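You operate a simulated robot arm through the tools that you are given. There is no shell and no other tool.

You run a simulated robot arm. Do the job below in one go: nothing can be reset, and whatever is moved stays where it is left.

Task
Snap a chalk line and lay the silver tape strip along it.
Fine: on the flat panel; the line is chalked already; draw the slider out, snap once, slider home.

Only the result counts: the job must be done as asked and must still hold three seconds after the hand-in. Knocking over, shifting, dropping, spilling or breaking anything else fails it.

Robot
A 6-joint arm with a fingered hand, fixed in place. Base frame: the origin is on the floor under the middle of its stand, x ahead of it, y to its left, z up. Units: mm, rad, N and s.
It reaches about 1346 mm from its shoulder. Its first joint turns from -2.601 to 2.601 rad. Payload 3.5 kg.
The TCP is the grasp point between the finger pads, 26 mm short of the fingertips. In the tool frame z runs along the fingers and y along their closing line. The gripper opens to 132 mm; its body begins 73 mm behind the TCP. The gripper is a hand of 4 fingers: y runs from the thumb to the fingers, the wrist lies at [0, 0, -234] in the tool frame, and closing takes about 1.5 s.
Orientation is that of the tool frame in the base frame, as [roll, pitch, yaw] about the fixed x, y, z axes, in that order (R = Rz(yaw) Ry(pitch) Rx(roll)). With the fingers straight down and closing along the base's y, the tool's x points along the base's -x, its y along +y and its z along -z.

Tools
- The arm moves only by the tool step_arm. Its argument "series" is a list of rows, each a list of 6 numbers: the shift along the base's x, y, z in mm, then the turn, a rotation vector about the base's x, y, z in degrees. In form: [[x, y, z, ax, ay, az], ...]. A call has 1 to 20 rows; each row is the pose to reach, as a shift and turn from the pose commanded when the call began. "gripper" is the gripper command, from -1 (fully open) to 1 (shut), values between in proportion, set as the call begins (left out, the last holds). Each row takes 0.2 s and may step no farther than 50 mm and 0.15 rad from the row before; otherwise, or with a gripper value out of range, the whole call is refused. A pose out of reach is approached as far as the arm can. The call stops where the force on the tool passes 40 N (or 10 N more than at its start, if that is more) or the arm is blocked; 0.2 s more then pass. The fingers move at their own pace (about 72 mm/s each) and stop on an object; they squeeze with about 23 N. The grip force told is the motor's: it shows also when the fingers shut on nothing. Time passes only in rows, and 0.2 s behind the last, so rows that repeat a pose let the fingers close. The reply holds the time, the measured pose of the TCP, the force on the tool along the base axes, the opening and the grip force, in the units named above and with some noise, with the torque about the TCP (base axes, N m) and any sound that the robot's microphone picked up, and new pictures: "views" is both (left out), scene, wrist or none.
- Cameras (640 x 400 px; columns grow to the right, rows downward): "scene" is fixed at [50.8, -500.5, 1231]; the picture's right is [0.19, -0.98, 0.00], its down [-0.36, -0.07, -0.93] and it looks along [0.91, 0.18, -0.37] (base axes); focal length 375 px, centre (320, 200). "wrist" rides on the gripper at [68, 2, -97] in the tool frame; the picture's right is [-0.03, 1.00, 0.00], its down [-0.82, -0.02, -0.58] and it looks along [-0.58, -0.01, 0.82] (tool axes); focal length 270 px, centre (320, 200). There is no depth. A picture from a camera that has moved, and an enlarged one, comes with that camera's place and axes in the base frame and with its lens.
- move_column(by): slides the trunk up (or, below 0, down) by that many mm; the arm rides with it, the base frame stays. It gives what a move gives, with no picture.
- set_fingers(finger1, finger2, finger3, thumb_bend): sets how far each is bent, from 0 (flat) to 1 (curled in); at 0.3 the hand is open as for a grip, at 0.7 the pads meet at the TCP. One left out holds its place. A second passes; each finger stops where it meets its share of the squeeze, and holds until it gets a number again. A gripper value or a shape takes the hand back. It gives what a move gives, with no picture; readings hold the bend of each and the force on the fingers (four entries, about 0 where the hand has none), thumb and palm.
- set_grasp(shape): the hand has 4 fingers and takes this shape, open, in about a second: jaw (thumb against the fingers, like two jaws); tri (thumb and two fingers); tip (a fingertip pinch); poke (one finger out to press); point (the index stretched); flat (the hand flat); cup (the hand cupped); fist (a fist). The gripper value then closes the fingers along that shape, each until it touches; the sizes above hold for jaw. It gives what a move gives, with no picture.
- zoom(camera, box): a new picture of the part [left, top, right, bottom] of that camera's present view, enlarged. The clock stands still meanwhile.
- hand_in(): hands the job in; it is judged then, once.

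Nothing tells you positions but the pictures and the camera data. Unless the task says otherwise, let go and move clear before handing in.

The tools are called after "Request:" by a JSON object that holds its "op" and its "data". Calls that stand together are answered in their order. step_arm: Moves the arm, as the interface text tells. Its arguments: {"type":"object","properties":{"series":{"type":"array"},"gripper":{"type":"number"},"views":{"type":"string","enum":["both","scene","wrist","none"]}},"required":["series"]} The other tools are called the same way: move_column (by) moves the trunk up or down; set_grasp (shape) gives the hand a shape; set_fingers (finger1, finger2, finger3, thumb_bend) moves the fingers one by one; zoom (camera, box) takes an enlarged picture of a part of a camera's view; hand_in () hands the job in.

At the start:

```text
t: 0.0
tool_pos: [698.5, 32.9, 989.2]
tcp_rot: [-3.14, 0.001, -3.141]
contact_force: [0.2, 0.2, 0.7]
moment: [0.02, -0.05, -0.03]
grip_width: 132.0
gripper_force: 0.0
shape: jaw
bend: [0.3, 0.3, 0.3, 0.3]
finger forces: [0.0, 0.1, 0.0, 0.0, 0.0, 0.0]
trunk travel left (down, up): [-889.0, 81.0]
```

scene: 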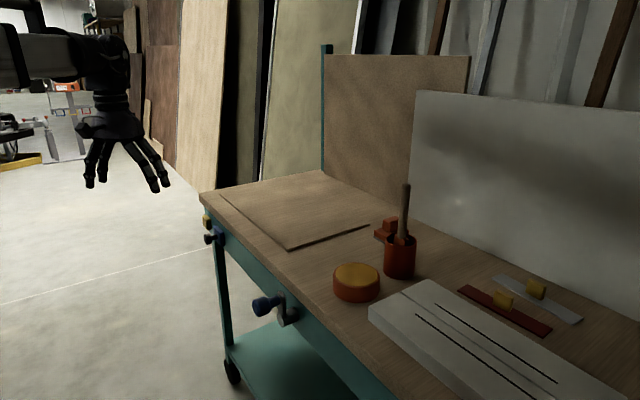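
wrist: 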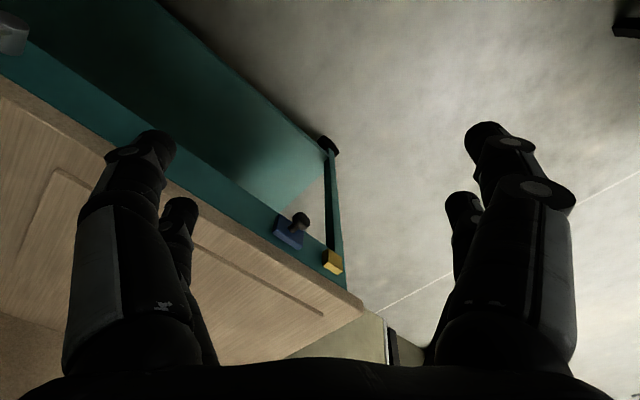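

I see a workbench with a white board carrying two dark slots, a red strip and a silver strip with yellow grips, a round orange/yellow item, and a red cup. I'll zoom in to identify them before I move anything.

Request:
{"op": "zoom", "data": {"camera": "scene", "box": [320, 220, 640, 400]}}

Request:
{"op": "zoom", "data": {"camera": "scene", "box": [440, 250, 600, 350]}}

Request:
{"op": "zoom", "data": {"camera": "scene", "box": [190, 170, 420, 340]}}

Request:
{"op": "zoom", "data": {"camera": "scene", "box": [320, 170, 440, 310]}}

```text
2.00 times, centred on (480, 310) of scene
camera zoom: at [50.8, -500.5, 1231.0], right [0.19, -0.98, 0.0], down [-0.36, -0.07, -0.93], along [0.91, 0.18, -0.37], focal length 751 px, centre (0, -20)
```

zoom: 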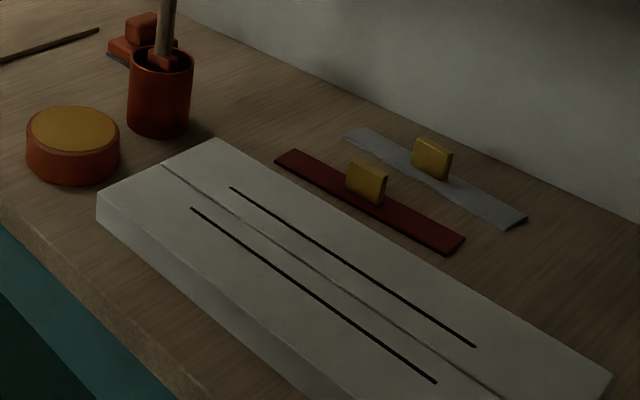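

```text
4.00 times, centred on (520, 300) of scene
camera zoom: at [50.8, -500.5, 1231.0], right [0.19, -0.98, 0.0], down [-0.36, -0.07, -0.93], along [0.91, 0.18, -0.37], focal length 1501 px, centre (-480, -200)
```

zoom: 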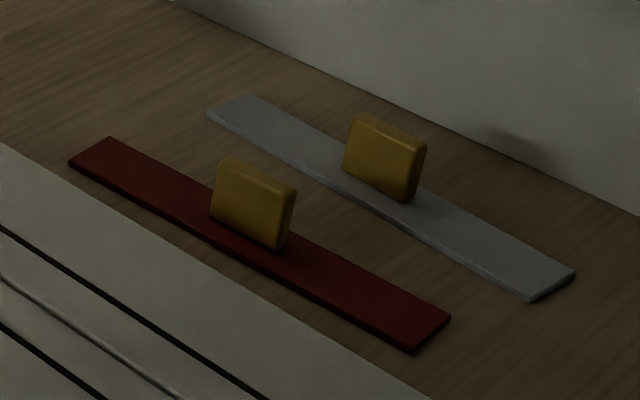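

```text
2.35 times, centred on (305, 255) of scene
camera zoom: at [50.8, -500.5, 1231.0], right [0.19, -0.98, 0.0], down [-0.36, -0.07, -0.93], along [0.91, 0.18, -0.37], focal length 883 px, centre (355, 71)
```

zoom: 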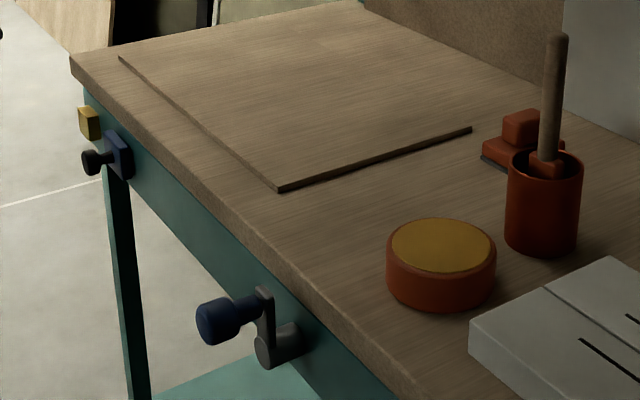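

```text
2.86 times, centred on (380, 240) of scene
camera zoom: at [50.8, -500.5, 1231.0], right [0.19, -0.98, 0.0], down [-0.36, -0.07, -0.93], along [0.91, 0.18, -0.37], focal length 1072 px, centre (149, 86)
```

zoom: 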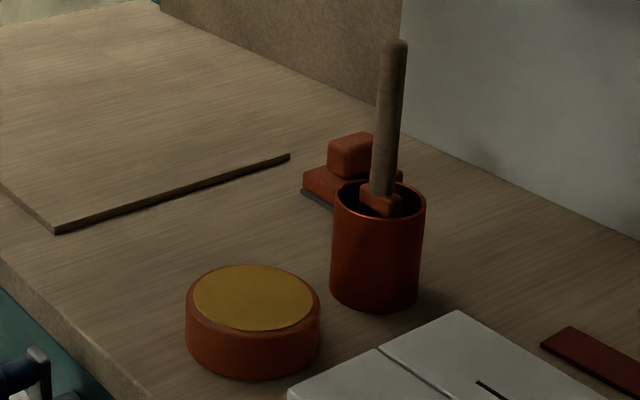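

The bench stands at about 45° to the base, with its top near z≈790 and its left front corner near (1106, 109). There seems to be a blue slider or knob at the left end, a crank on the front, and a slab with a line on it. I'll raise the arm and turn the wrist camera towards the bench for a closer look.

Request:
{"op": "step_arm", "data": {"series": [[0, 0, 30, 0, 0, -7.5], [0, 0, 60, 0, 0, -15], [0, 0, 90, 0, 0, -22.5], [0, 0, 120, 0, 0, -30], [0, 0, 150, 0, 0, -37.5], [0, 0, 180, 0, 0, -45]], "views": "both"}}

```text
t: 1.4
tool_pos: [699.4, 33.3, 989.9]
tcp_rot: [-3.141, -0.002, 2.354]
contact_force: [0.5, -0.8, 0.7]
moment: [-0.01, -0.02, 0.0]
grip_width: 131.8
gripper_force: 0.1
shape: jaw
bend: [0.3, 0.3, 0.3, 0.3]
finger forces: [0.1, 0.0, 0.0, 0.0, 0.0, 0.0]
out of reach, approached as far as the arm can: row 1, 2, 3, 4, 5, 6
trunk travel left (down, up): [-889.0, 81.0]
camera wrist: at [652.4, 84.7, 1087.1], right [0.73, 0.69, 0.0], down [0.56, -0.59, 0.58], along [0.4, -0.42, -0.82], focal length 270 px, centre (320, 200)
```

scene: 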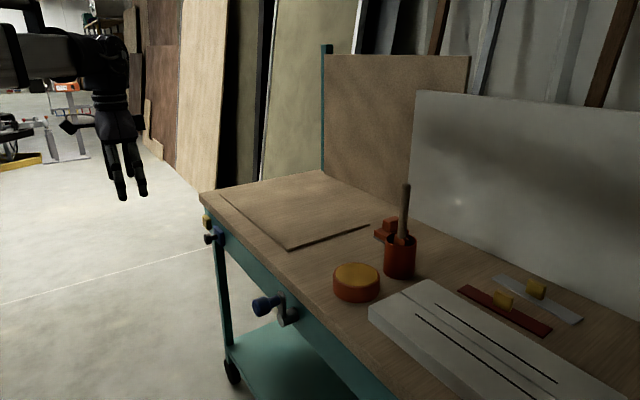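
wrist: 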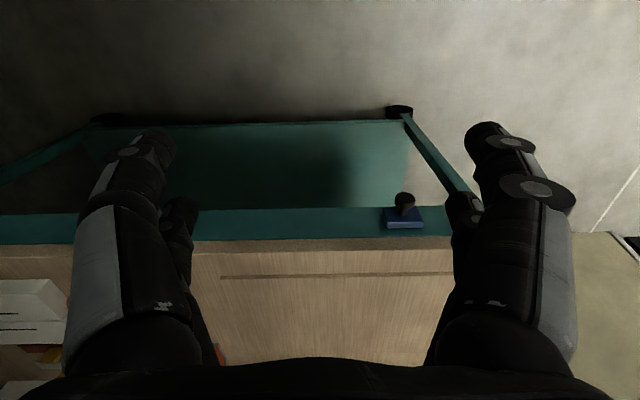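

The arm is near its height limit here, and the left part of the bench looks clear. I'll go along the front of the bench to the right to see the slab, the strips and any slider there.

Request:
{"op": "step_arm", "data": {"series": [[-30, -33, 0, 0, 0, 0], [-60, -66, 0, 0, 0, 0], [-90, -99, 0, 0, 0, 0], [-120, -132, 0, 0, 0, 0], [-150, -165, 0, 0, 0, 0], [-180, -198, 0, 0, 0, 0], [-210, -231, 0, 0, 0, 0], [-240, -264, 0, 0, 0, 0], [-270, -297, 0, 0, 0, 0], [-300, -330, 0, 0, 0, 0]], "views": "both"}}

```text
t: 3.6
tool_pos: [419.8, -317.9, 990.6]
tcp_rot: [3.141, -0.003, 2.357]
contact_force: [0.8, -0.1, -0.1]
moment: [-0.05, -0.02, 0.03]
grip_width: 131.8
gripper_force: 0.1
shape: jaw
bend: [0.3, 0.3, 0.3, 0.3]
finger forces: [0.0, 0.0, 0.0, 0.0, 0.1, 0.1]
out of reach, approached as far as the arm can: row 3, 4, 5, 6, 7, 8, 9, 10
trunk travel left (down, up): [-889.0, 81.0]
camera wrist: at [373.4, -266.9, 1087.2], right [0.72, 0.69, 0.0], down [0.56, -0.59, 0.58], along [0.4, -0.42, -0.82], focal length 270 px, centre (320, 200)
```

scene: 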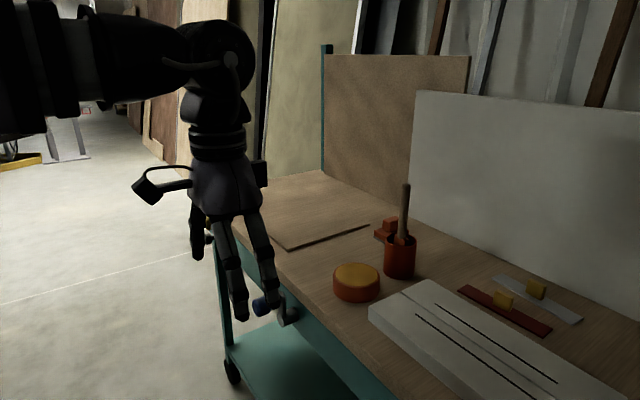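
wrist: 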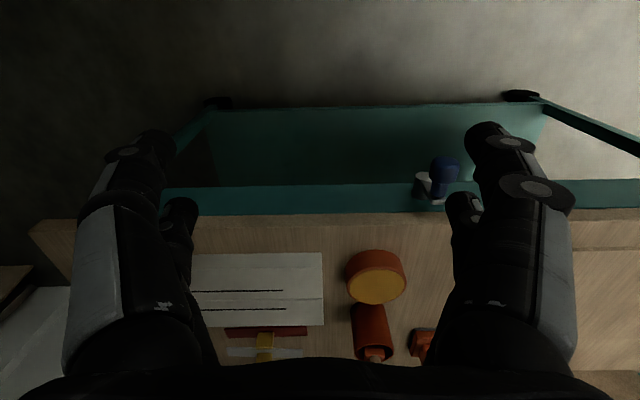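

The slab now shows clearly, with the round pad and the cup next to it. I'll shift right along the bench to see the whole slab and the strips.

Request:
{"op": "step_arm", "data": {"series": [[-22, -25, 0, 0, 0, 0], [-44, -50, 0, 0, 0, 0], [-66, -75, 0, 0, 0, 0], [-88, -100, 0, 0, 0, 0], [-110, -125, 0, 0, 0, 0], [-132, -150, 0, 0, 0, 0], [-154, -175, 0, 0, 0, 0]], "views": "both"}}

```text
t: 5.2
tool_pos: [264.5, -493.9, 990.1]
tcp_rot: [3.141, 0.0, 2.357]
contact_force: [0.1, 0.6, 1.3]
moment: [0.03, 0.03, 0.01]
grip_width: 131.6
gripper_force: 0.0
shape: jaw
bend: [0.3, 0.3, 0.3, 0.3]
finger forces: [0.0, 0.1, 0.0, 0.1, 0.0, 0.0]
trunk travel left (down, up): [-889.0, 81.0]
camera wrist: at [218.6, -443.4, 1087.0], right [0.72, 0.69, 0.0], down [0.56, -0.59, 0.58], along [0.4, -0.42, -0.82], focal length 270 px, centre (320, 200)
```

scene: 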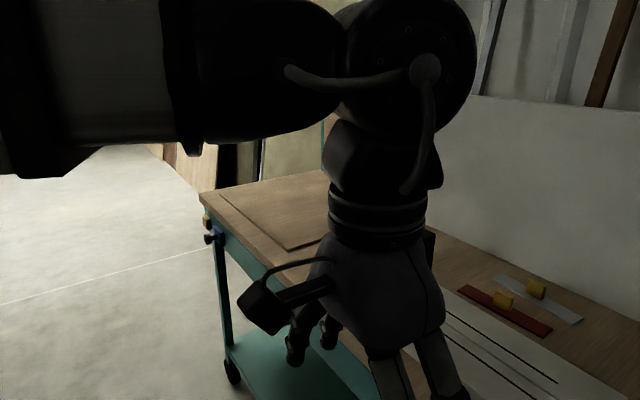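
wrist: 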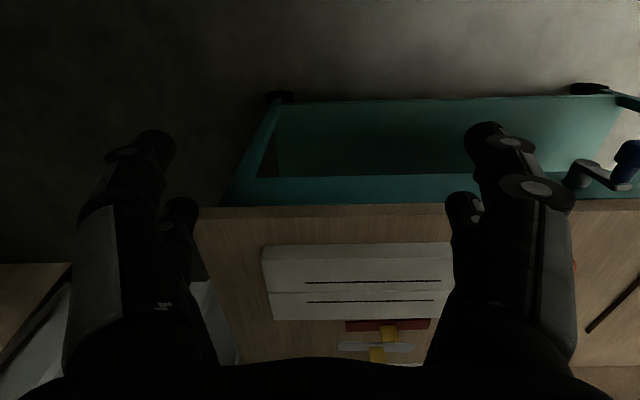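

Request:
{"op": "zoom", "data": {"camera": "wrist", "box": [200, 200, 460, 370]}}

Request:
{"op": "zoom", "data": {"camera": "wrist", "box": [250, 230, 360, 330]}}

Request:
{"op": "zoom", "data": {"camera": "wrist", "box": [350, 230, 460, 330]}}

Request:
{"op": "zoom", "data": {"camera": "wrist", "box": [540, 110, 640, 230]}}

```text
2.35 times, centred on (330, 285) of wrist
camera zoom: at [218.6, -443.4, 1087.0], right [0.72, 0.69, 0.0], down [0.56, -0.59, 0.58], along [0.4, -0.42, -0.82], focal length 636 px, centre (296, 0)
```

zoom: 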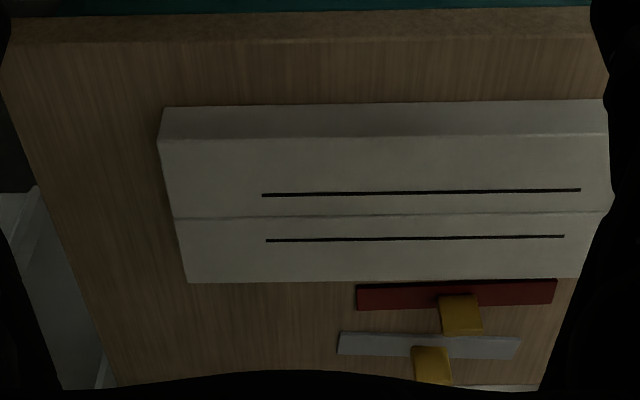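

```text
4.00 times, centred on (305, 280) of wrist
camera zoom: at [218.6, -443.4, 1087.0], right [0.72, 0.69, 0.0], down [0.56, -0.59, 0.58], along [0.4, -0.42, -0.82], focal length 1081 px, centre (380, -120)
```

zoom: 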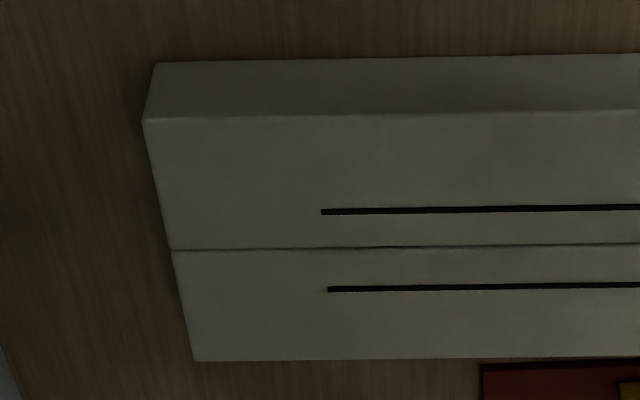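

```text
4.00 times, centred on (405, 280) of wrist
camera zoom: at [218.6, -443.4, 1087.0], right [0.72, 0.69, 0.0], down [0.56, -0.59, 0.58], along [0.4, -0.42, -0.82], focal length 1081 px, centre (-20, -120)
```

zoom: 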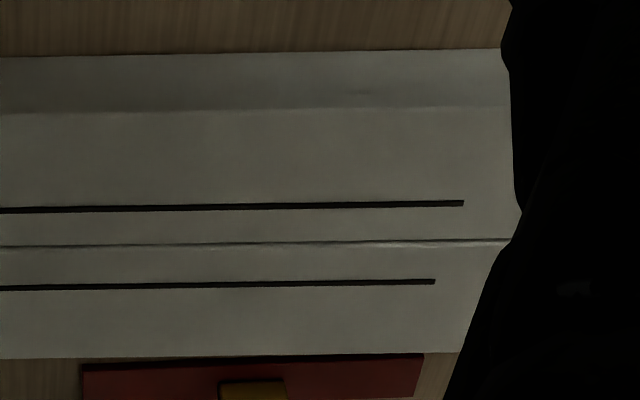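

```text
3.33 times, centred on (590, 170) of wrist
camera zoom: at [218.6, -443.4, 1087.0], right [0.72, 0.69, 0.0], down [0.56, -0.59, 0.58], along [0.4, -0.42, -0.82], focal length 901 px, centre (-580, 300)
```

zoom: 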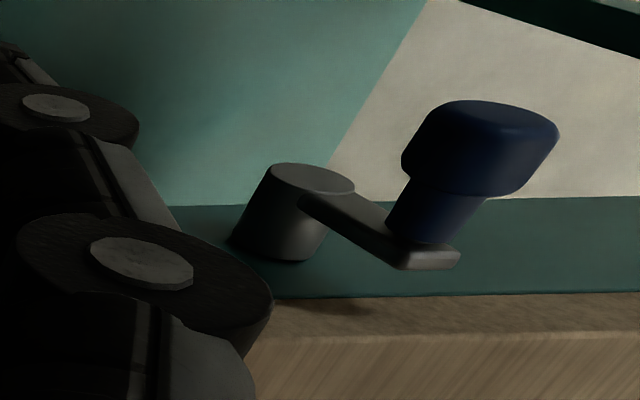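

The white slab has a seam down its middle with two dark lines beside it. The "flat panel" could be the thin wooden sheet at the left, with the blue and black slider on the front rail nearby. I'll go back to the left end and look at the slider up close.

Request:
{"op": "step_arm", "data": {"series": [[32.4, 30.9, 0, 0, 0, 0], [64.9, 61.9, 0, 0, 0, 0], [97.3, 92.8, 0, 0, 0, 0], [129.8, 123.8, 0, 0, 0, 0], [162.2, 154.7, 0, 0, 0, 0], [194.6, 185.6, 0, 0, 0, 0], [227.1, 216.6, 0, 0, 0, 0], [259.5, 247.5, 0, 0, 0, 0], [292, 278.5, -10, 0, 0, 0], [324.4, 309.4, -20, 0, 0, 0], [356.8, 340.3, -30, 0, 0, 0], [389.3, 371.3, -40, 0, 0, 0], [421.7, 402.2, -50, 0, 0, 0], [454.2, 433.2, -60, 0, 0, 0], [486.6, 464.1, -70, 0, 0, 0], [519, 495, -80, 0, 0, 0], [551.5, 526, -90, 0, 0, 0], [584, 557, -100, 0, 0, 0]], "views": "both"}}

```text
t: 9.0
tool_pos: [847.2, 61.8, 989.2]
tcp_rot: [-3.141, -0.002, 2.356]
contact_force: [-0.7, 0.0, 0.2]
moment: [0.02, -0.04, -0.02]
grip_width: 131.9
gripper_force: 0.0
shape: jaw
bend: [0.3, 0.3, 0.3, 0.3]
finger forces: [0.1, 0.0, 0.0, 0.0, 0.0, 0.0]
out of reach, approached as far as the arm can: row 9, 10, 11, 12, 13, 14, 15, 16, 17, 18
trunk travel left (down, up): [-889.0, 81.0]
camera wrist: at [800.7, 112.1, 1087.0], right [0.72, 0.69, 0.0], down [0.56, -0.59, 0.58], along [0.4, -0.42, -0.82], focal length 270 px, centre (320, 200)
```

scene: 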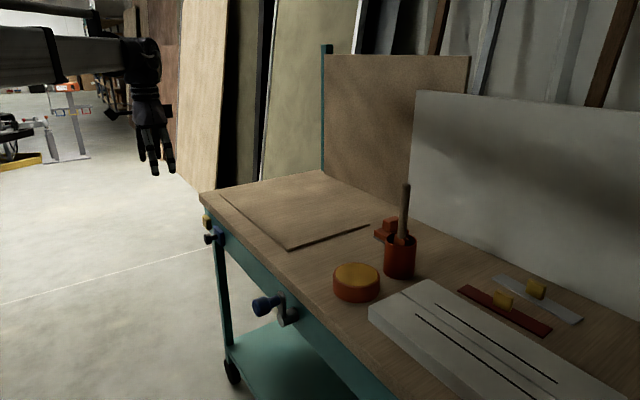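
wrist: 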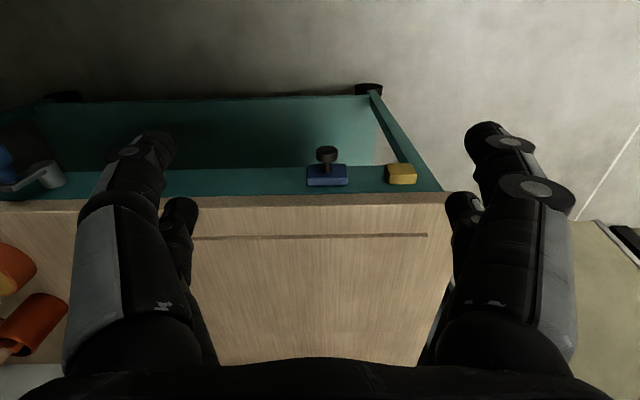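

Vertical shifts are refused, so height must come from the trunk column alone. I'll zoom in on the slider and the yellow block from here.

Request:
{"op": "zoom", "data": {"camera": "wrist", "box": [270, 130, 440, 250]}}

Request:
{"op": "zoom", "data": {"camera": "wrist", "box": [180, 180, 460, 370]}}

Request:
{"op": "zoom", "data": {"camera": "scene", "box": [185, 180, 305, 260]}}

Request:
{"op": "zoom", "data": {"camera": "scene", "box": [240, 280, 320, 330]}}

```text
3.33 times, centred on (355, 190) of wrist
camera zoom: at [800.7, 112.1, 1087.0], right [0.72, 0.69, 0.0], down [0.56, -0.59, 0.58], along [0.4, -0.42, -0.82], focal length 901 px, centre (203, 233)
```

zoom: 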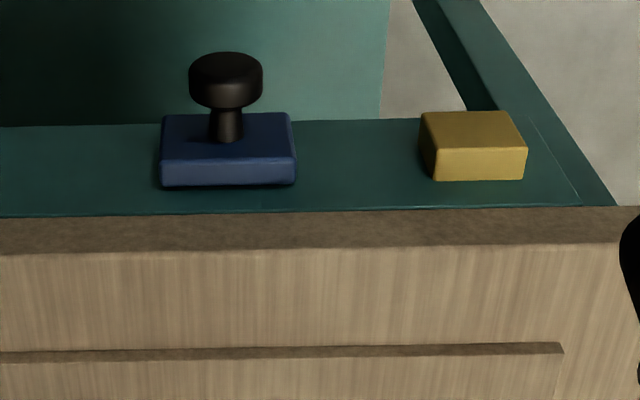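

```text
2.11 times, centred on (320, 275) of wrist
camera zoom: at [800.7, 112.1, 1087.0], right [0.72, 0.69, 0.0], down [0.56, -0.59, 0.58], along [0.4, -0.42, -0.82], focal length 569 px, centre (320, 42)
```

zoom: 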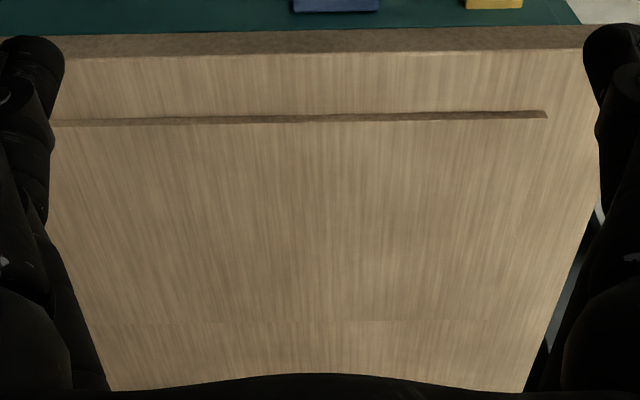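

```text
5.00 times, centred on (245, 220) of scene
camera zoom: at [50.8, -500.5, 1231.0], right [0.19, -0.98, 0.0], down [-0.36, -0.07, -0.93], along [0.91, 0.18, -0.37], focal length 1876 px, centre (695, 100)
```

zoom: 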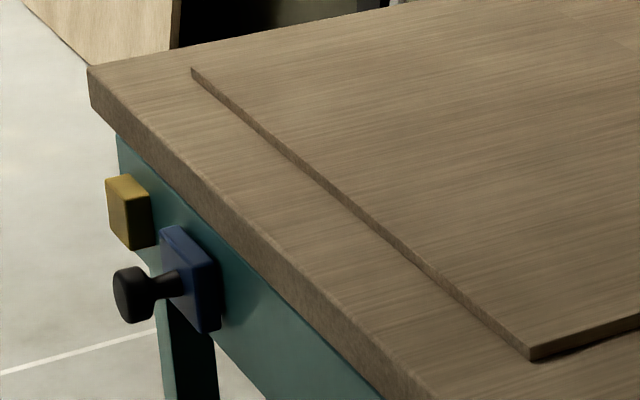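

```text
8.00 times, centred on (280, 305) of scene
camera zoom: at [50.8, -500.5, 1231.0], right [0.19, -0.98, 0.0], down [-0.36, -0.07, -0.93], along [0.91, 0.18, -0.37], focal length 3002 px, centre (640, -640)
```

zoom: 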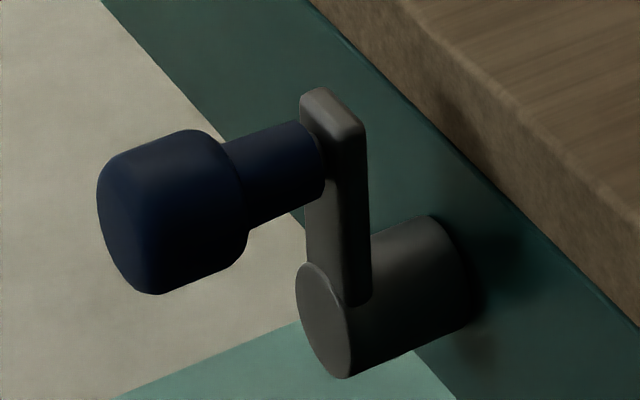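

On the front rail I see a blue crank (probably for chalking, which is already done), a blue slider with a black knob, and a yellow block that could be a snap button or an end stop. I'll lower the trunk a little in front of the bench for a closer look.

Request:
{"op": "move_column", "data": {"by": -130}}

Request:
{"op": "step_arm", "data": {"series": [[0, 0, 0, 0, 0, 0]], "views": "both"}}

Request:
{"op": "zoom", "data": {"camera": "wrist", "box": [220, 80, 480, 280]}}

```text
t: 10.6
tool_pos: [846.6, 61.5, 859.3]
tcp_rot: [3.141, 0.001, 2.356]
contact_force: [-0.1, 0.6, 1.0]
moment: [0.0, 0.0, 0.0]
grip_width: 132.1
gripper_force: 0.1
shape: jaw
bend: [0.3, 0.3, 0.3, 0.3]
finger forces: [0.0, 0.0, 0.0, 0.0, 0.0, 0.0]
trunk travel left (down, up): [-759.0, 211.0]
```

```text
t: 11.0
tool_pos: [846.0, 61.8, 860.9]
tcp_rot: [-3.141, 0.0, 2.356]
contact_force: [0.9, 0.3, -0.5]
moment: [-0.02, 0.0, -0.02]
grip_width: 132.0
gripper_force: 0.1
shape: jaw
bend: [0.3, 0.3, 0.3, 0.3]
finger forces: [0.0, 0.0, 0.1, 0.0, 0.0, 0.0]
trunk travel left (down, up): [-759.0, 211.0]
camera wrist: at [800.2, 111.5, 957.1], right [0.72, 0.69, 0.0], down [0.56, -0.59, 0.58], along [0.4, -0.42, -0.82], focal length 270 px, centre (320, 200)
```

scene: 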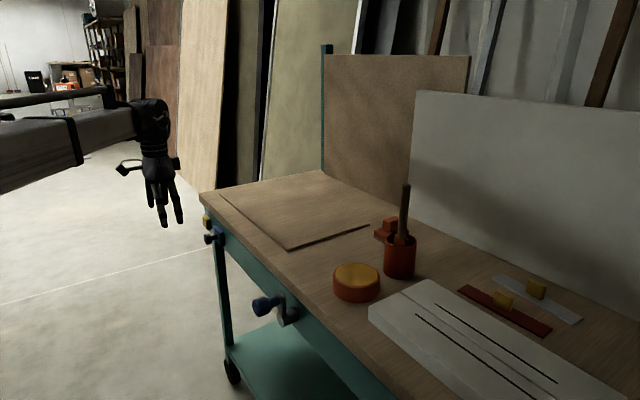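
wrist: 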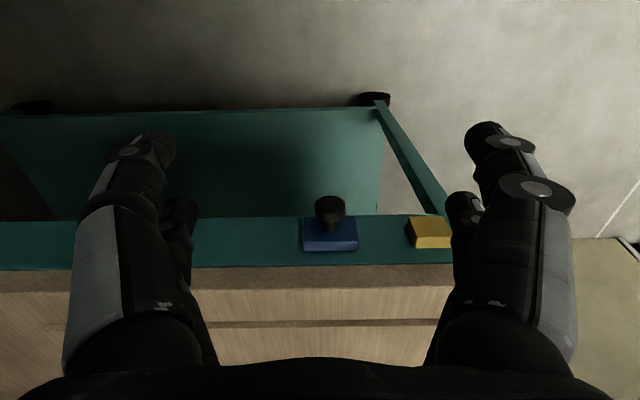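

```text
2.00 times, centred on (350, 180) of wrist
camera zoom: at [800.2, 111.5, 957.1], right [0.72, 0.69, 0.0], down [0.56, -0.59, 0.58], along [0.4, -0.42, -0.82], focal length 541 px, centre (260, 240)
```

zoom: 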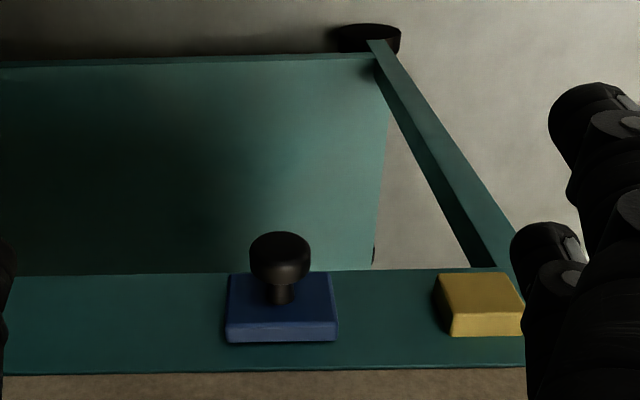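

The slider knob triangulates to about (925, -3, 734), and the bench-top edge to z≈806 at (950, -30). Before I grasp the knob I'll check how the hand is built.

Request:
{"op": "zoom", "data": {"camera": "scene", "box": [105, 80, 225, 255]}}

Request:
{"op": "zoom", "data": {"camera": "wrist", "box": [0, 80, 640, 400]}}

```text
2.29 times, centred on (165, 168) of scene
camera zoom: at [50.8, -500.5, 1231.0], right [0.19, -0.98, 0.0], down [-0.36, -0.07, -0.93], along [0.91, 0.18, -0.37], focal length 858 px, centre (674, 274)
```

zoom: 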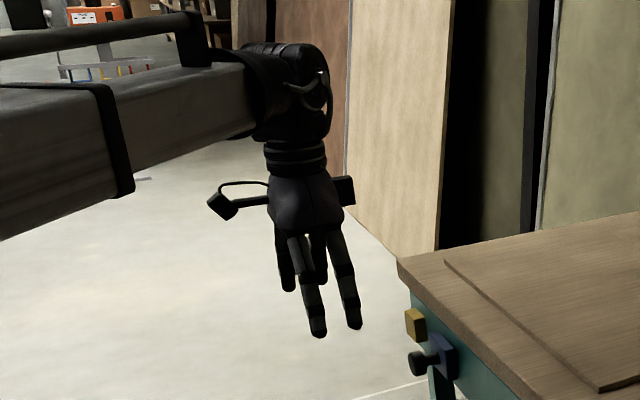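

```text
1.00 times, centred on (320, 240) of wrist (not enlarged: the box is as wide or as high as the picture)
camera zoom: at [800.2, 111.5, 957.1], right [0.72, 0.69, 0.0], down [0.56, -0.59, 0.58], along [0.4, -0.42, -0.82], focal length 270 px, centre (320, 160)
```

zoom: 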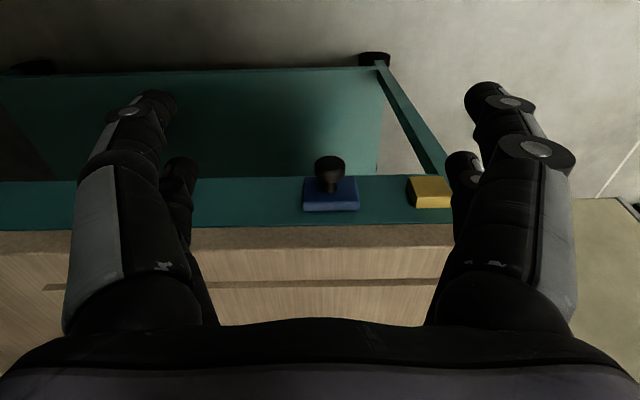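

The hand has two pairs of digits, about ±20 mm either side of the tool centre along tool x. I'll half close it, lower it in front of the rail, and move in so that the inner pair straddles the slider knob.

Request:
{"op": "step_arm", "data": {"series": [[3, 3, 0, 0, 0, 0], [7, 7, 0, 0, 0, 0], [7, 7, 0, 0, 0, 0], [7, 7, 0, 0, 0, 0]], "gripper": -0.2, "views": "none"}}

Request:
{"op": "move_column", "data": {"by": -112}}

Request:
{"op": "step_arm", "data": {"series": [[0, 0, 0, 0, 0, 0]], "views": "both"}}

Request:
{"op": "zoom", "data": {"camera": "wrist", "box": [160, 130, 480, 330]}}

```text
t: 12.0
tool_pos: [853.7, 68.7, 859.2]
tcp_rot: [-3.14, 0.0, 2.356]
contact_force: [-0.4, -0.6, -0.8]
moment: [-0.02, 0.01, 0.0]
grip_width: 79.7
gripper_force: 0.1
shape: jaw
bend: [0.71, 0.71, 0.71, 0.7]
finger forces: [0.0, 0.0, 0.0, 0.0, 0.0, 0.1]
trunk travel left (down, up): [-759.0, 211.0]
```

```text
t: 13.4
tool_pos: [854.2, 67.9, 746.8]
tcp_rot: [-3.141, -0.001, 2.356]
contact_force: [0.0, 0.0, 0.5]
moment: [-0.01, 0.02, 0.01]
grip_width: 80.0
gripper_force: 0.1
shape: jaw
bend: [0.71, 0.71, 0.71, 0.7]
finger forces: [0.0, 0.1, 0.0, 0.0, 0.0, 0.0]
trunk travel left (down, up): [-647.0, 323.0]
```

```text
t: 13.8
tool_pos: [854.3, 68.3, 747.9]
tcp_rot: [3.14, 0.0, 2.356]
contact_force: [1.1, 0.0, 0.1]
moment: [-0.01, 0.02, 0.0]
grip_width: 79.7
gripper_force: 0.1
shape: jaw
bend: [0.71, 0.71, 0.71, 0.7]
finger forces: [0.0, 0.0, 0.0, 0.1, 0.0, 0.1]
trunk travel left (down, up): [-647.0, 323.0]
camera wrist: at [807.6, 118.4, 845.1], right [0.72, 0.69, 0.0], down [0.56, -0.59, 0.58], along [0.4, -0.42, -0.82], focal length 270 px, centre (320, 200)
```

scene: 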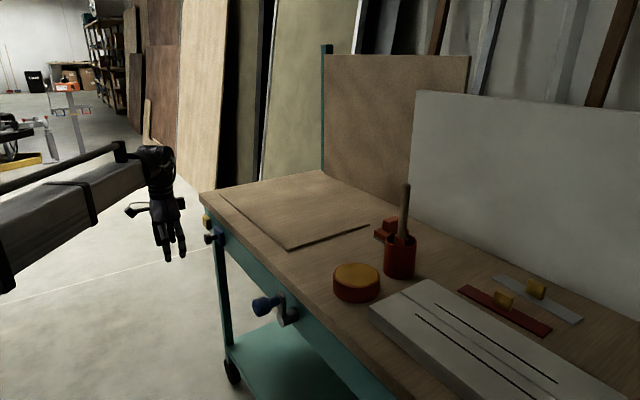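
wrist: 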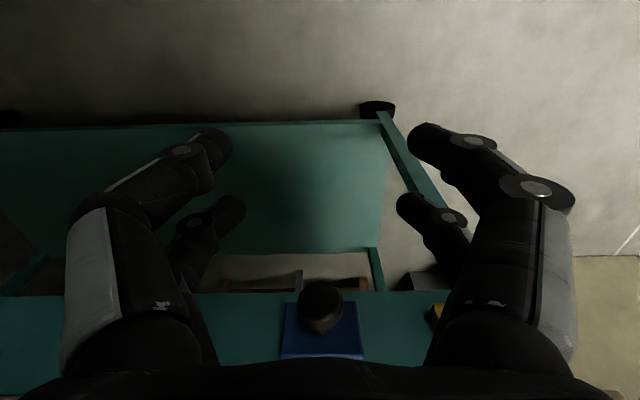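

```text
2.00 times, centred on (320, 230) of wrist
camera zoom: at [807.6, 118.4, 845.1], right [0.72, 0.69, 0.0], down [0.56, -0.59, 0.58], along [0.4, -0.42, -0.82], focal length 541 px, centre (320, 140)
```

zoom: 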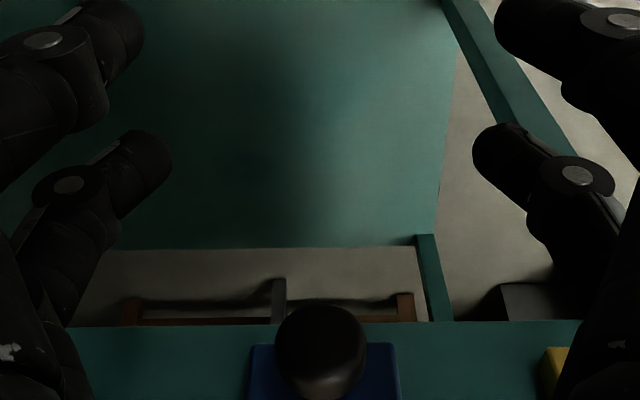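

The knob is confirmed at (925, -4, 734) and lines up along the rail. I'll move the hand in 80 mm towards the rail so the inner digits straddle the knob.

Request:
{"op": "step_arm", "data": {"series": [[14, -14, 0, 0, 0, 0], [28, -28, 0, 0, 0, 0], [42, -42, 0, 0, 0, 0], [56, -56.5, 0, 0, 0, 0]], "views": "both"}}

Request:
{"op": "zoom", "data": {"camera": "scene", "box": [150, 130, 270, 280]}}

```text
t: 14.8
tool_pos: [910.9, 12.7, 747.8]
tcp_rot: [3.141, 0.0, 2.355]
contact_force: [1.0, 0.2, -0.2]
moment: [-0.02, -0.02, 0.0]
grip_width: 79.8
gripper_force: 0.1
shape: jaw
bend: [0.71, 0.71, 0.71, 0.7]
finger forces: [0.0, 0.1, 0.0, 0.1, 0.0, 0.1]
trunk travel left (down, up): [-647.0, 323.0]
camera wrist: at [864.0, 62.3, 845.0], right [0.72, 0.69, 0.0], down [0.56, -0.59, 0.58], along [0.4, -0.42, -0.82], focal length 270 px, centre (320, 200)
```

scene: 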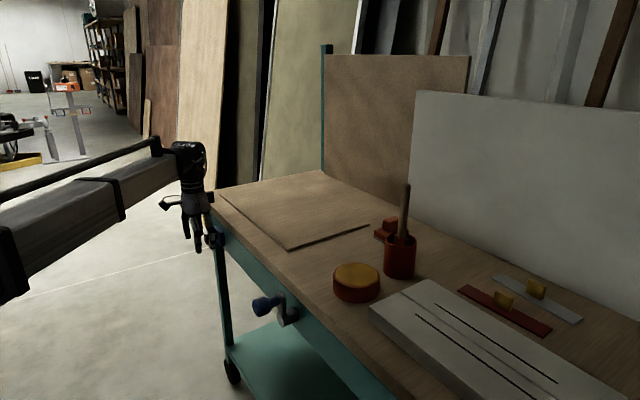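
wrist: 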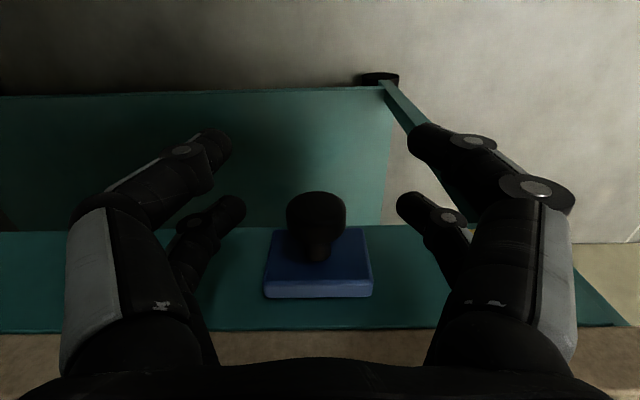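

```text
2.67 times, centred on (210, 205) of scene
camera zoom: at [50.8, -500.5, 1231.0], right [0.19, -0.98, 0.0], down [-0.36, -0.07, -0.93], along [0.91, 0.18, -0.37], focal length 1001 px, centre (613, 187)
```

zoom: 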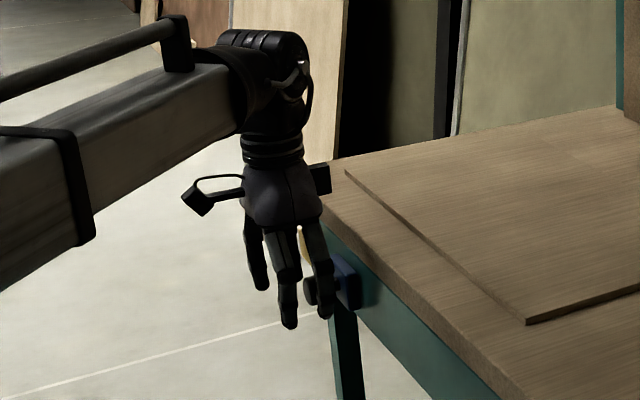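

The inner digit pair now sits level with the knob head. I'll close the hand on it.

Request:
{"op": "step_arm", "data": {"series": [[0, 0, 0, 0, 0, 0], [0, 0, 0, 0, 0, 0], [0, 0, 0, 0, 0, 0], [0, 0, 0, 0, 0, 0], [0, 0, 0, 0, 0, 0], [0, 0, 0, 0, 0, 0], [0, 0, 0, 0, 0, 0]], "gripper": 1, "views": "wrist"}}

Request:
{"op": "zoom", "data": {"camera": "wrist", "box": [160, 100, 480, 300]}}

```text
t: 16.4
tool_pos: [911.3, 12.1, 747.1]
tcp_rot: [3.141, 0.0, 2.355]
contact_force: [-1.4, -0.1, -7.4]
moment: [0.1, 0.09, -0.03]
grip_width: 0.1
gripper_force: 22.9
shape: jaw
bend: [0.61, 0.73, 0.73, 0.7]
finger forces: [0.1, 19.9, 20.3, 0.0, 0.0, 0.1]
trunk travel left (down, up): [-647.0, 323.0]
camera wrist: at [864.1, 62.1, 844.6], right [0.72, 0.69, 0.0], down [0.56, -0.59, 0.58], along [0.4, -0.42, -0.82], focal length 270 px, centre (320, 200)
```

wrist: 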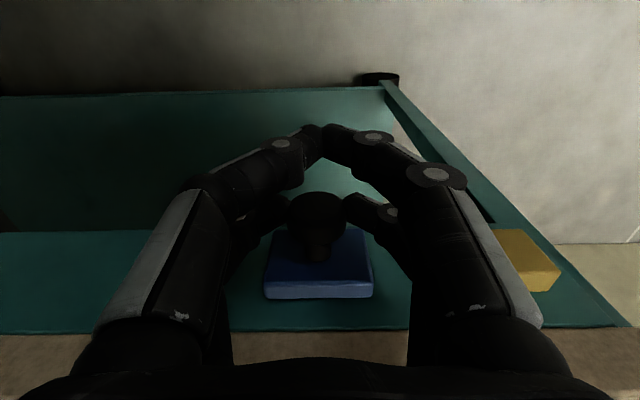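

```text
2.00 times, centred on (320, 200) of wrist
camera zoom: at [864.1, 62.1, 844.6], right [0.72, 0.69, 0.0], down [0.56, -0.59, 0.58], along [0.4, -0.42, -0.82], focal length 541 px, centre (320, 200)
```

zoom: 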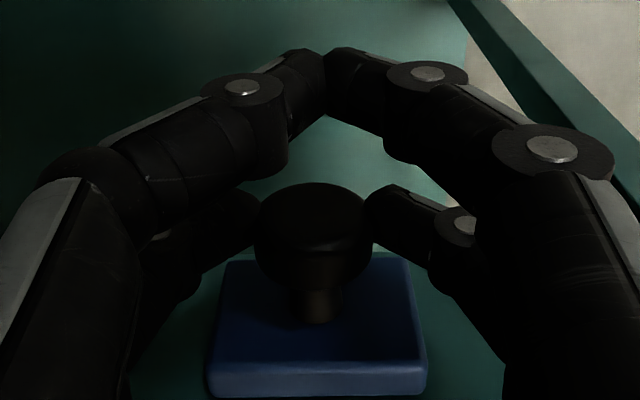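

The knob is gripped at about 20 N by two opposing digits. I'll test gently which way the slider moves, starting with a small motion along the rail to the right.

Request:
{"op": "step_arm", "data": {"series": [[-3, -3, 0, 0, 0, 0], [-6, -6, 0, 0, 0, 0], [-9, -9, 0, 0, 0, 0]], "views": "wrist"}}

```text
t: 17.2
tool_pos: [900.4, 3.0, 747.1]
tcp_rot: [3.139, 0.001, 2.356]
contact_force: [0.9, 2.4, -6.5]
moment: [0.16, 0.05, 0.03]
grip_width: 0.2
gripper_force: 22.7
shape: jaw
bend: [0.61, 0.73, 0.73, 0.7]
finger forces: [0.0, 22.4, 20.5, 0.0, 0.0, 0.0]
trunk travel left (down, up): [-647.0, 323.0]
camera wrist: at [854.7, 52.6, 844.5], right [0.72, 0.69, 0.0], down [0.56, -0.59, 0.58], along [0.4, -0.42, -0.82], focal length 270 px, centre (320, 200)
```

wrist: 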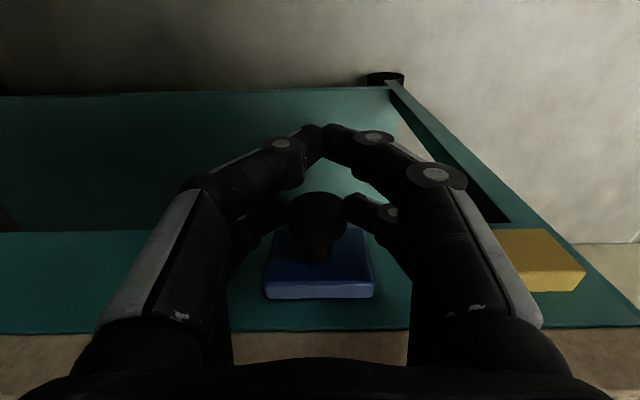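

The slider moves freely to the right along the rail. I'll keep drawing it out in stages while watching the force, the sound and the panels.

Request:
{"op": "step_arm", "data": {"series": [[-7, -7, 0, 0, 0, 0], [-14, -14, 0, 0, 0, 0], [-21, -21, 0, 0, 0, 0], [-28, -28, 0, 0, 0, 0], [-35, -35, 0, 0, 0, 0], [-42, -42, 0, 0, 0, 0], [-49, -49, 0, 0, 0, 0]], "views": "both"}}

```text
t: 18.8
tool_pos: [854.1, -46.0, 747.8]
tcp_rot: [-3.139, 0.0, 2.355]
contact_force: [-1.3, 2.8, -6.8]
moment: [0.18, 0.14, 0.01]
grip_width: 0.0
gripper_force: 23.3
shape: jaw
bend: [0.61, 0.73, 0.73, 0.7]
finger forces: [0.1, 22.1, 21.2, 0.0, 0.0, 0.1]
trunk travel left (down, up): [-647.0, 323.0]
camera wrist: at [806.3, 4.1, 844.6], right [0.73, 0.69, 0.0], down [0.56, -0.59, 0.58], along [0.4, -0.42, -0.82], focal length 270 px, centre (320, 200)
```

scene: 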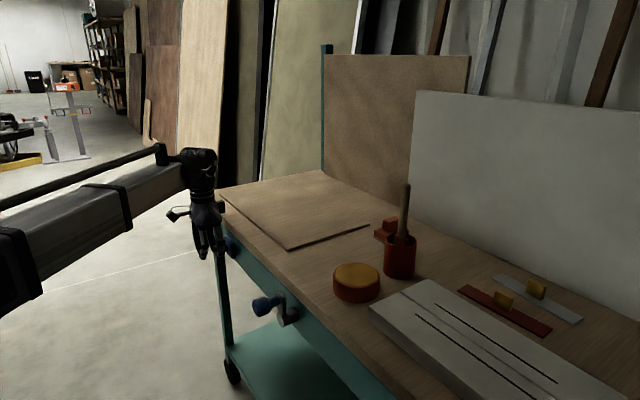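
wrist: 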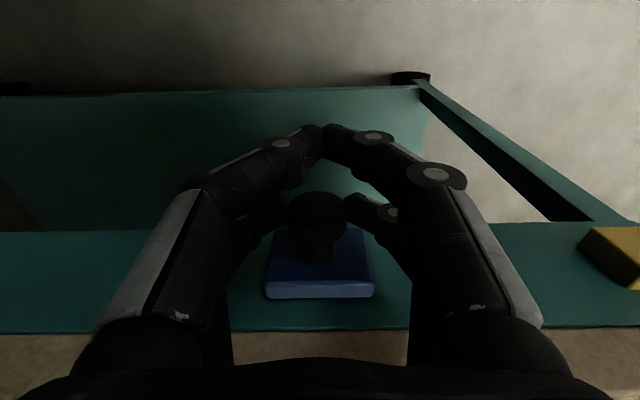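

It's out about 80 mm, with low force and nothing appearing yet. I'll continue along the rail.

Request:
{"op": "step_arm", "data": {"series": [[-7, -7, 0, 0, 0, 0], [-14, -14, 0, 0, 0, 0], [-21, -21, 0, 0, 0, 0], [-28, -28, 0, 0, 0, 0], [-35, -35, 0, 0, 0, 0], [-42, -42, 0, 0, 0, 0], [-49, -49, 0, 0, 0, 0], [-56, -56, 0, 0, 0, 0], [-63, -63, 0, 0, 0, 0], [-70, -70, 0, 0, 0, 0]], "views": "both"}}

```text
t: 21.0
tool_pos: [782.6, -116.9, 748.5]
tcp_rot: [-3.138, 0.0, 2.356]
contact_force: [-2.7, 3.6, -7.9]
moment: [0.18, 0.12, 0.02]
grip_width: 0.2
gripper_force: 22.6
shape: jaw
bend: [0.61, 0.73, 0.73, 0.7]
finger forces: [0.0, 22.0, 21.3, 0.0, 0.0, 0.0]
trunk travel left (down, up): [-647.0, 323.0]
camera wrist: at [736.2, -66.1, 844.6], right [0.72, 0.69, 0.0], down [0.56, -0.59, 0.58], along [0.4, -0.42, -0.82], focal length 270 px, centre (320, 200)
```

scene: 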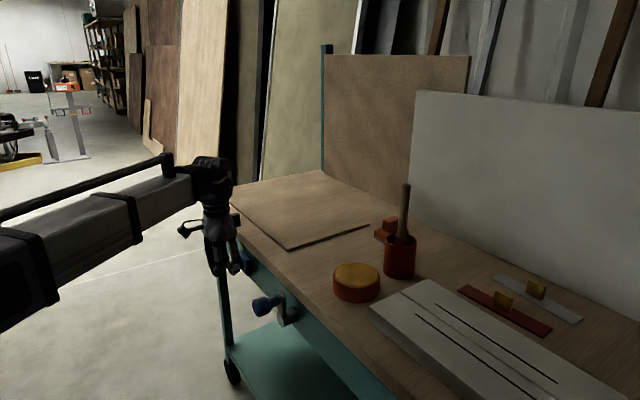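
wrist: 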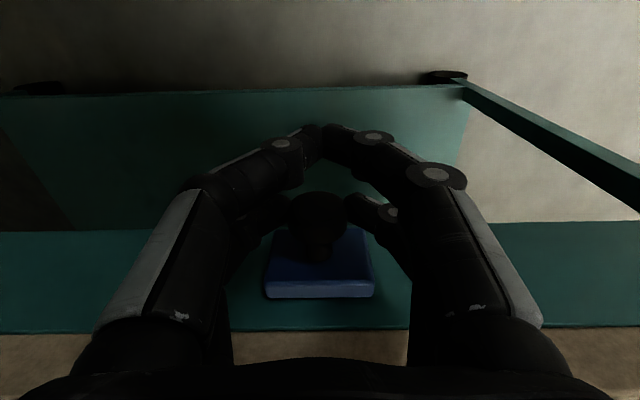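

It's out about 180 mm and still free, with a slight sideways force, so the rail runs nearer 44°. I'll correct for that and go on carefully, as the crank is around 200 mm further along.

Request:
{"op": "step_arm", "data": {"series": [[-8, -6, 0, 0, 0, 0], [-15, -12.5, 0, 0, 0, 0], [-22.2, -19.3, 0, 0, 0, 0], [-29.3, -26.2, 0, 0, 0, 0], [-36.4, -33, 0, 0, 0, 0], [-43.5, -39.9, 0, 0, 0, 0]], "views": "both"}}

```text
t: 22.4
tool_pos: [738.2, -158.5, 748.0]
tcp_rot: [-3.142, 0.001, 2.357]
contact_force: [12.3, -11.4, -4.2]
moment: [-0.1, -0.17, 0.05]
grip_width: 0.1
gripper_force: 23.0
shape: jaw
bend: [0.61, 0.73, 0.73, 0.7]
finger forces: [0.0, 21.5, 20.6, 0.1, 0.0, 0.1]
trunk travel left (down, up): [-647.0, 323.0]
camera wrist: at [692.0, -108.0, 844.1], right [0.73, 0.69, 0.0], down [0.56, -0.59, 0.58], along [0.4, -0.42, -0.82], focal length 270 px, centre (320, 200)
```

scene: 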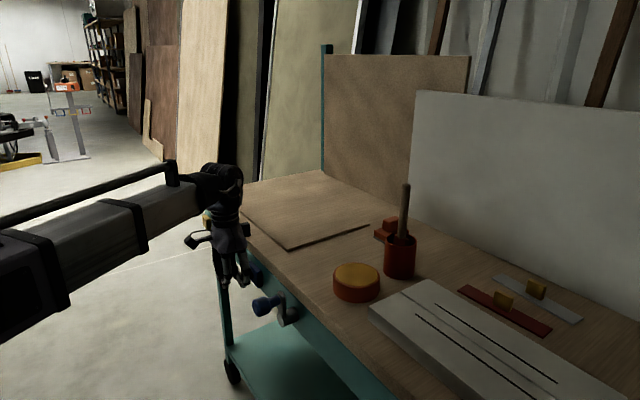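
wrist: 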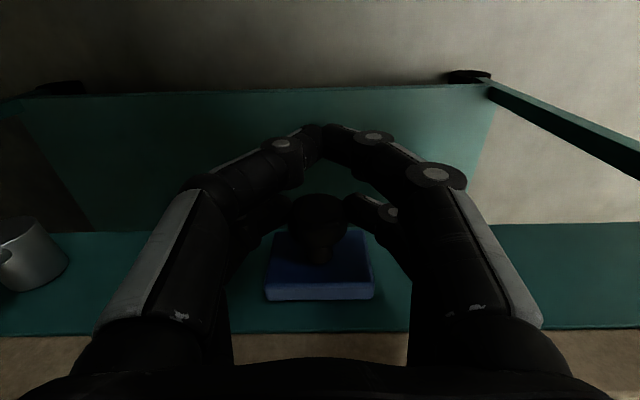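

The force is now mostly sideways because I over-corrected, so I'll undo that and creep further. The crank base is now in view at the left.

Request:
{"op": "step_arm", "data": {"series": [[1.4, -1.4, 0, 0, 0, 0], [-2.6, -5.4, 0, 0, 0, 0], [-6.6, -9.4, 0, 0, 0, 0], [-10.6, -13.4, 0, 0, 0, 0], [-14.6, -17.4, 0, 0, 0, 0]], "views": "both"}}

Request:
{"op": "zoom", "data": {"camera": "scene", "box": [170, 150, 330, 350]}}

```text
t: 23.6
tool_pos: [725.3, -173.9, 747.5]
tcp_rot: [3.14, -0.001, 2.356]
contact_force: [9.4, 0.7, -5.3]
moment: [0.13, -0.14, 0.12]
grip_width: 0.0
gripper_force: 22.6
shape: jaw
bend: [0.61, 0.73, 0.73, 0.7]
finger forces: [0.0, 24.8, 18.5, 0.1, 0.1, 0.0]
trunk travel left (down, up): [-647.0, 323.0]
camera wrist: at [678.1, -123.2, 844.5], right [0.72, 0.69, 0.0], down [0.56, -0.59, 0.58], along [0.4, -0.42, -0.82], focal length 270 px, centre (320, 200)
```

scene: 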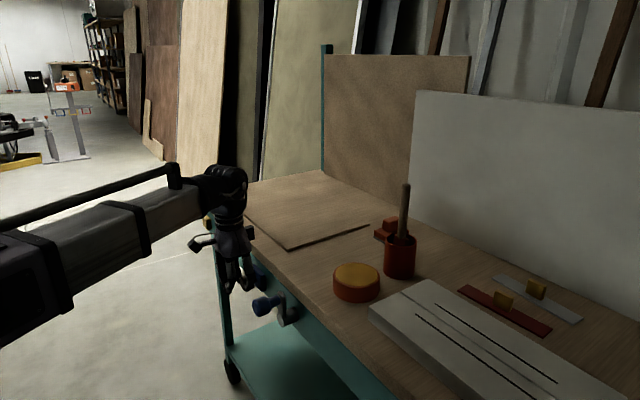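
wrist: 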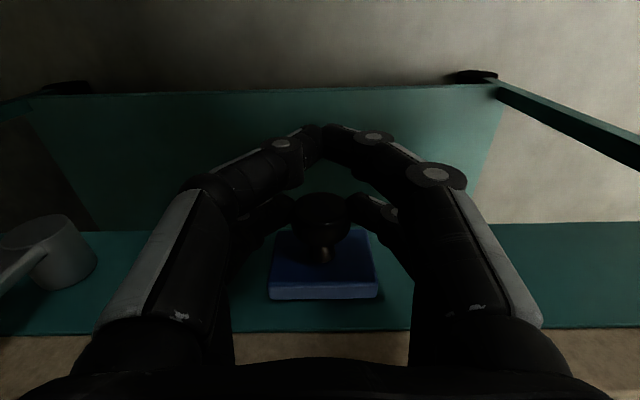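

```text
2.00 times, centred on (250, 250) of scene
camera zoom: at [50.8, -500.5, 1231.0], right [0.19, -0.98, 0.0], down [-0.36, -0.07, -0.93], along [0.91, 0.18, -0.37], focal length 751 px, centre (460, 100)
```

zoom: 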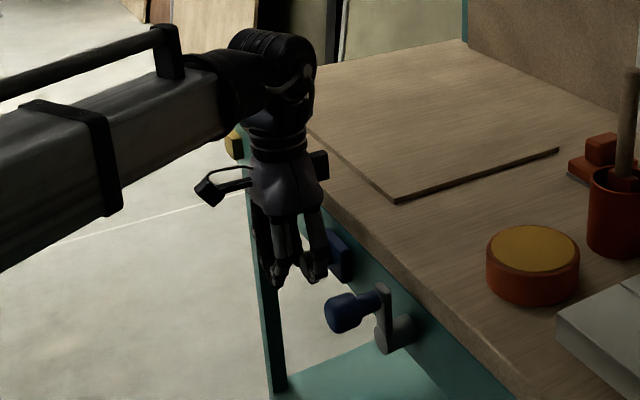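

Resistance along the rail is building and the slider is lagging slightly, so it looks like the out stop. I'll confirm with a few more millimetres.

Request:
{"op": "step_arm", "data": {"series": [[-2, -2, 0, 0, 0, 0], [-4, -4, 0, 0, 0, 0], [-4, -4, 0, 0, 0, 0]], "views": "wrist"}}

```text
t: 24.4
tool_pos: [720.3, -177.2, 747.0]
tcp_rot: [-3.141, 0.002, 2.357]
contact_force: [16.6, 5.5, -4.0]
moment: [0.26, -0.34, 0.23]
grip_width: 0.5
gripper_force: 22.8
shape: jaw
bend: [0.61, 0.72, 0.73, 0.7]
finger forces: [0.0, 28.0, 15.4, 0.1, 0.1, 0.1]
trunk travel left (down, up): [-647.0, 323.0]
camera wrist: at [674.4, -126.6, 844.3], right [0.72, 0.69, 0.0], down [0.56, -0.59, 0.58], along [0.4, -0.42, -0.82], focal length 270 px, centre (320, 200)
```

wrist: 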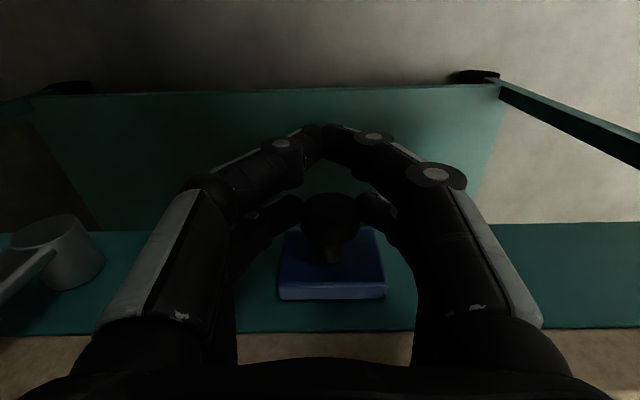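

The force rises and the slider stays put, so it's at its out stop after about 255 mm of travel. I'll ease off, open just enough to free the knob, and check that the slider stays out.

Request:
{"op": "step_arm", "data": {"series": [[3, 3, 0, 0, 0, 0], [4.5, 4.5, 0, 0, 0, 0], [4.5, 4.5, 0, 0, 0, 0]], "views": "none"}}

Request:
{"op": "step_arm", "data": {"series": [[0, 0, 0, 0, 0, 0], [0, 0, 0, 0, 0, 0], [0, 0, 0, 0, 0, 0], [0, 0, 0, 0, 0, 0]], "gripper": 0.1, "views": "both"}}

```text
t: 25.2
tool_pos: [724.8, -174.3, 746.8]
tcp_rot: [-3.14, -0.001, 2.354]
contact_force: [5.7, -5.2, -5.8]
moment: [0.05, -0.08, 0.0]
grip_width: 0.0
gripper_force: 22.9
shape: jaw
bend: [0.61, 0.73, 0.73, 0.7]
finger forces: [0.0, 21.1, 22.1, 0.0, 0.0, 0.0]
trunk travel left (down, up): [-647.0, 323.0]
```

```text
t: 26.2
tool_pos: [724.1, -172.0, 748.3]
tcp_rot: [3.141, 0.0, 2.356]
contact_force: [0.2, -1.0, 0.4]
moment: [-0.02, -0.03, 0.01]
grip_width: 58.7
gripper_force: 0.0
shape: jaw
bend: [0.73, 0.73, 0.73, 0.7]
finger forces: [0.1, 0.0, 0.1, 0.0, 0.0, 0.1]
trunk travel left (down, up): [-647.0, 323.0]
camera wrist: at [677.6, -122.2, 845.1], right [0.72, 0.69, 0.0], down [0.56, -0.59, 0.58], along [0.4, -0.42, -0.82], focal length 270 px, centre (320, 200)
```

scene: 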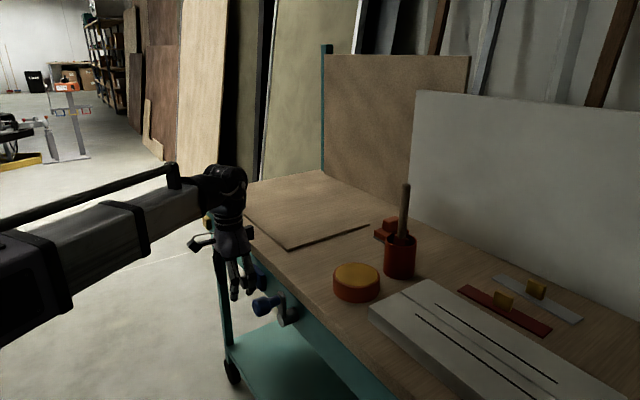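
wrist: 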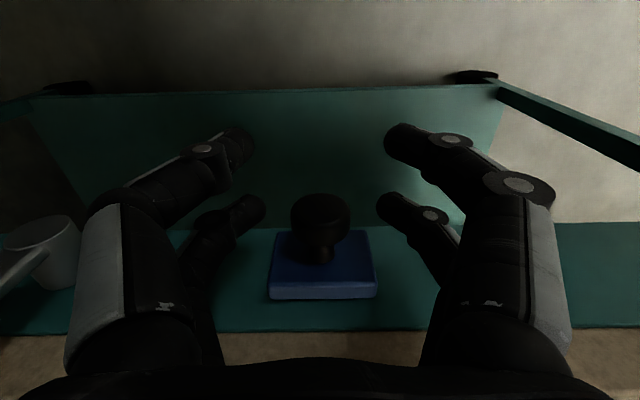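

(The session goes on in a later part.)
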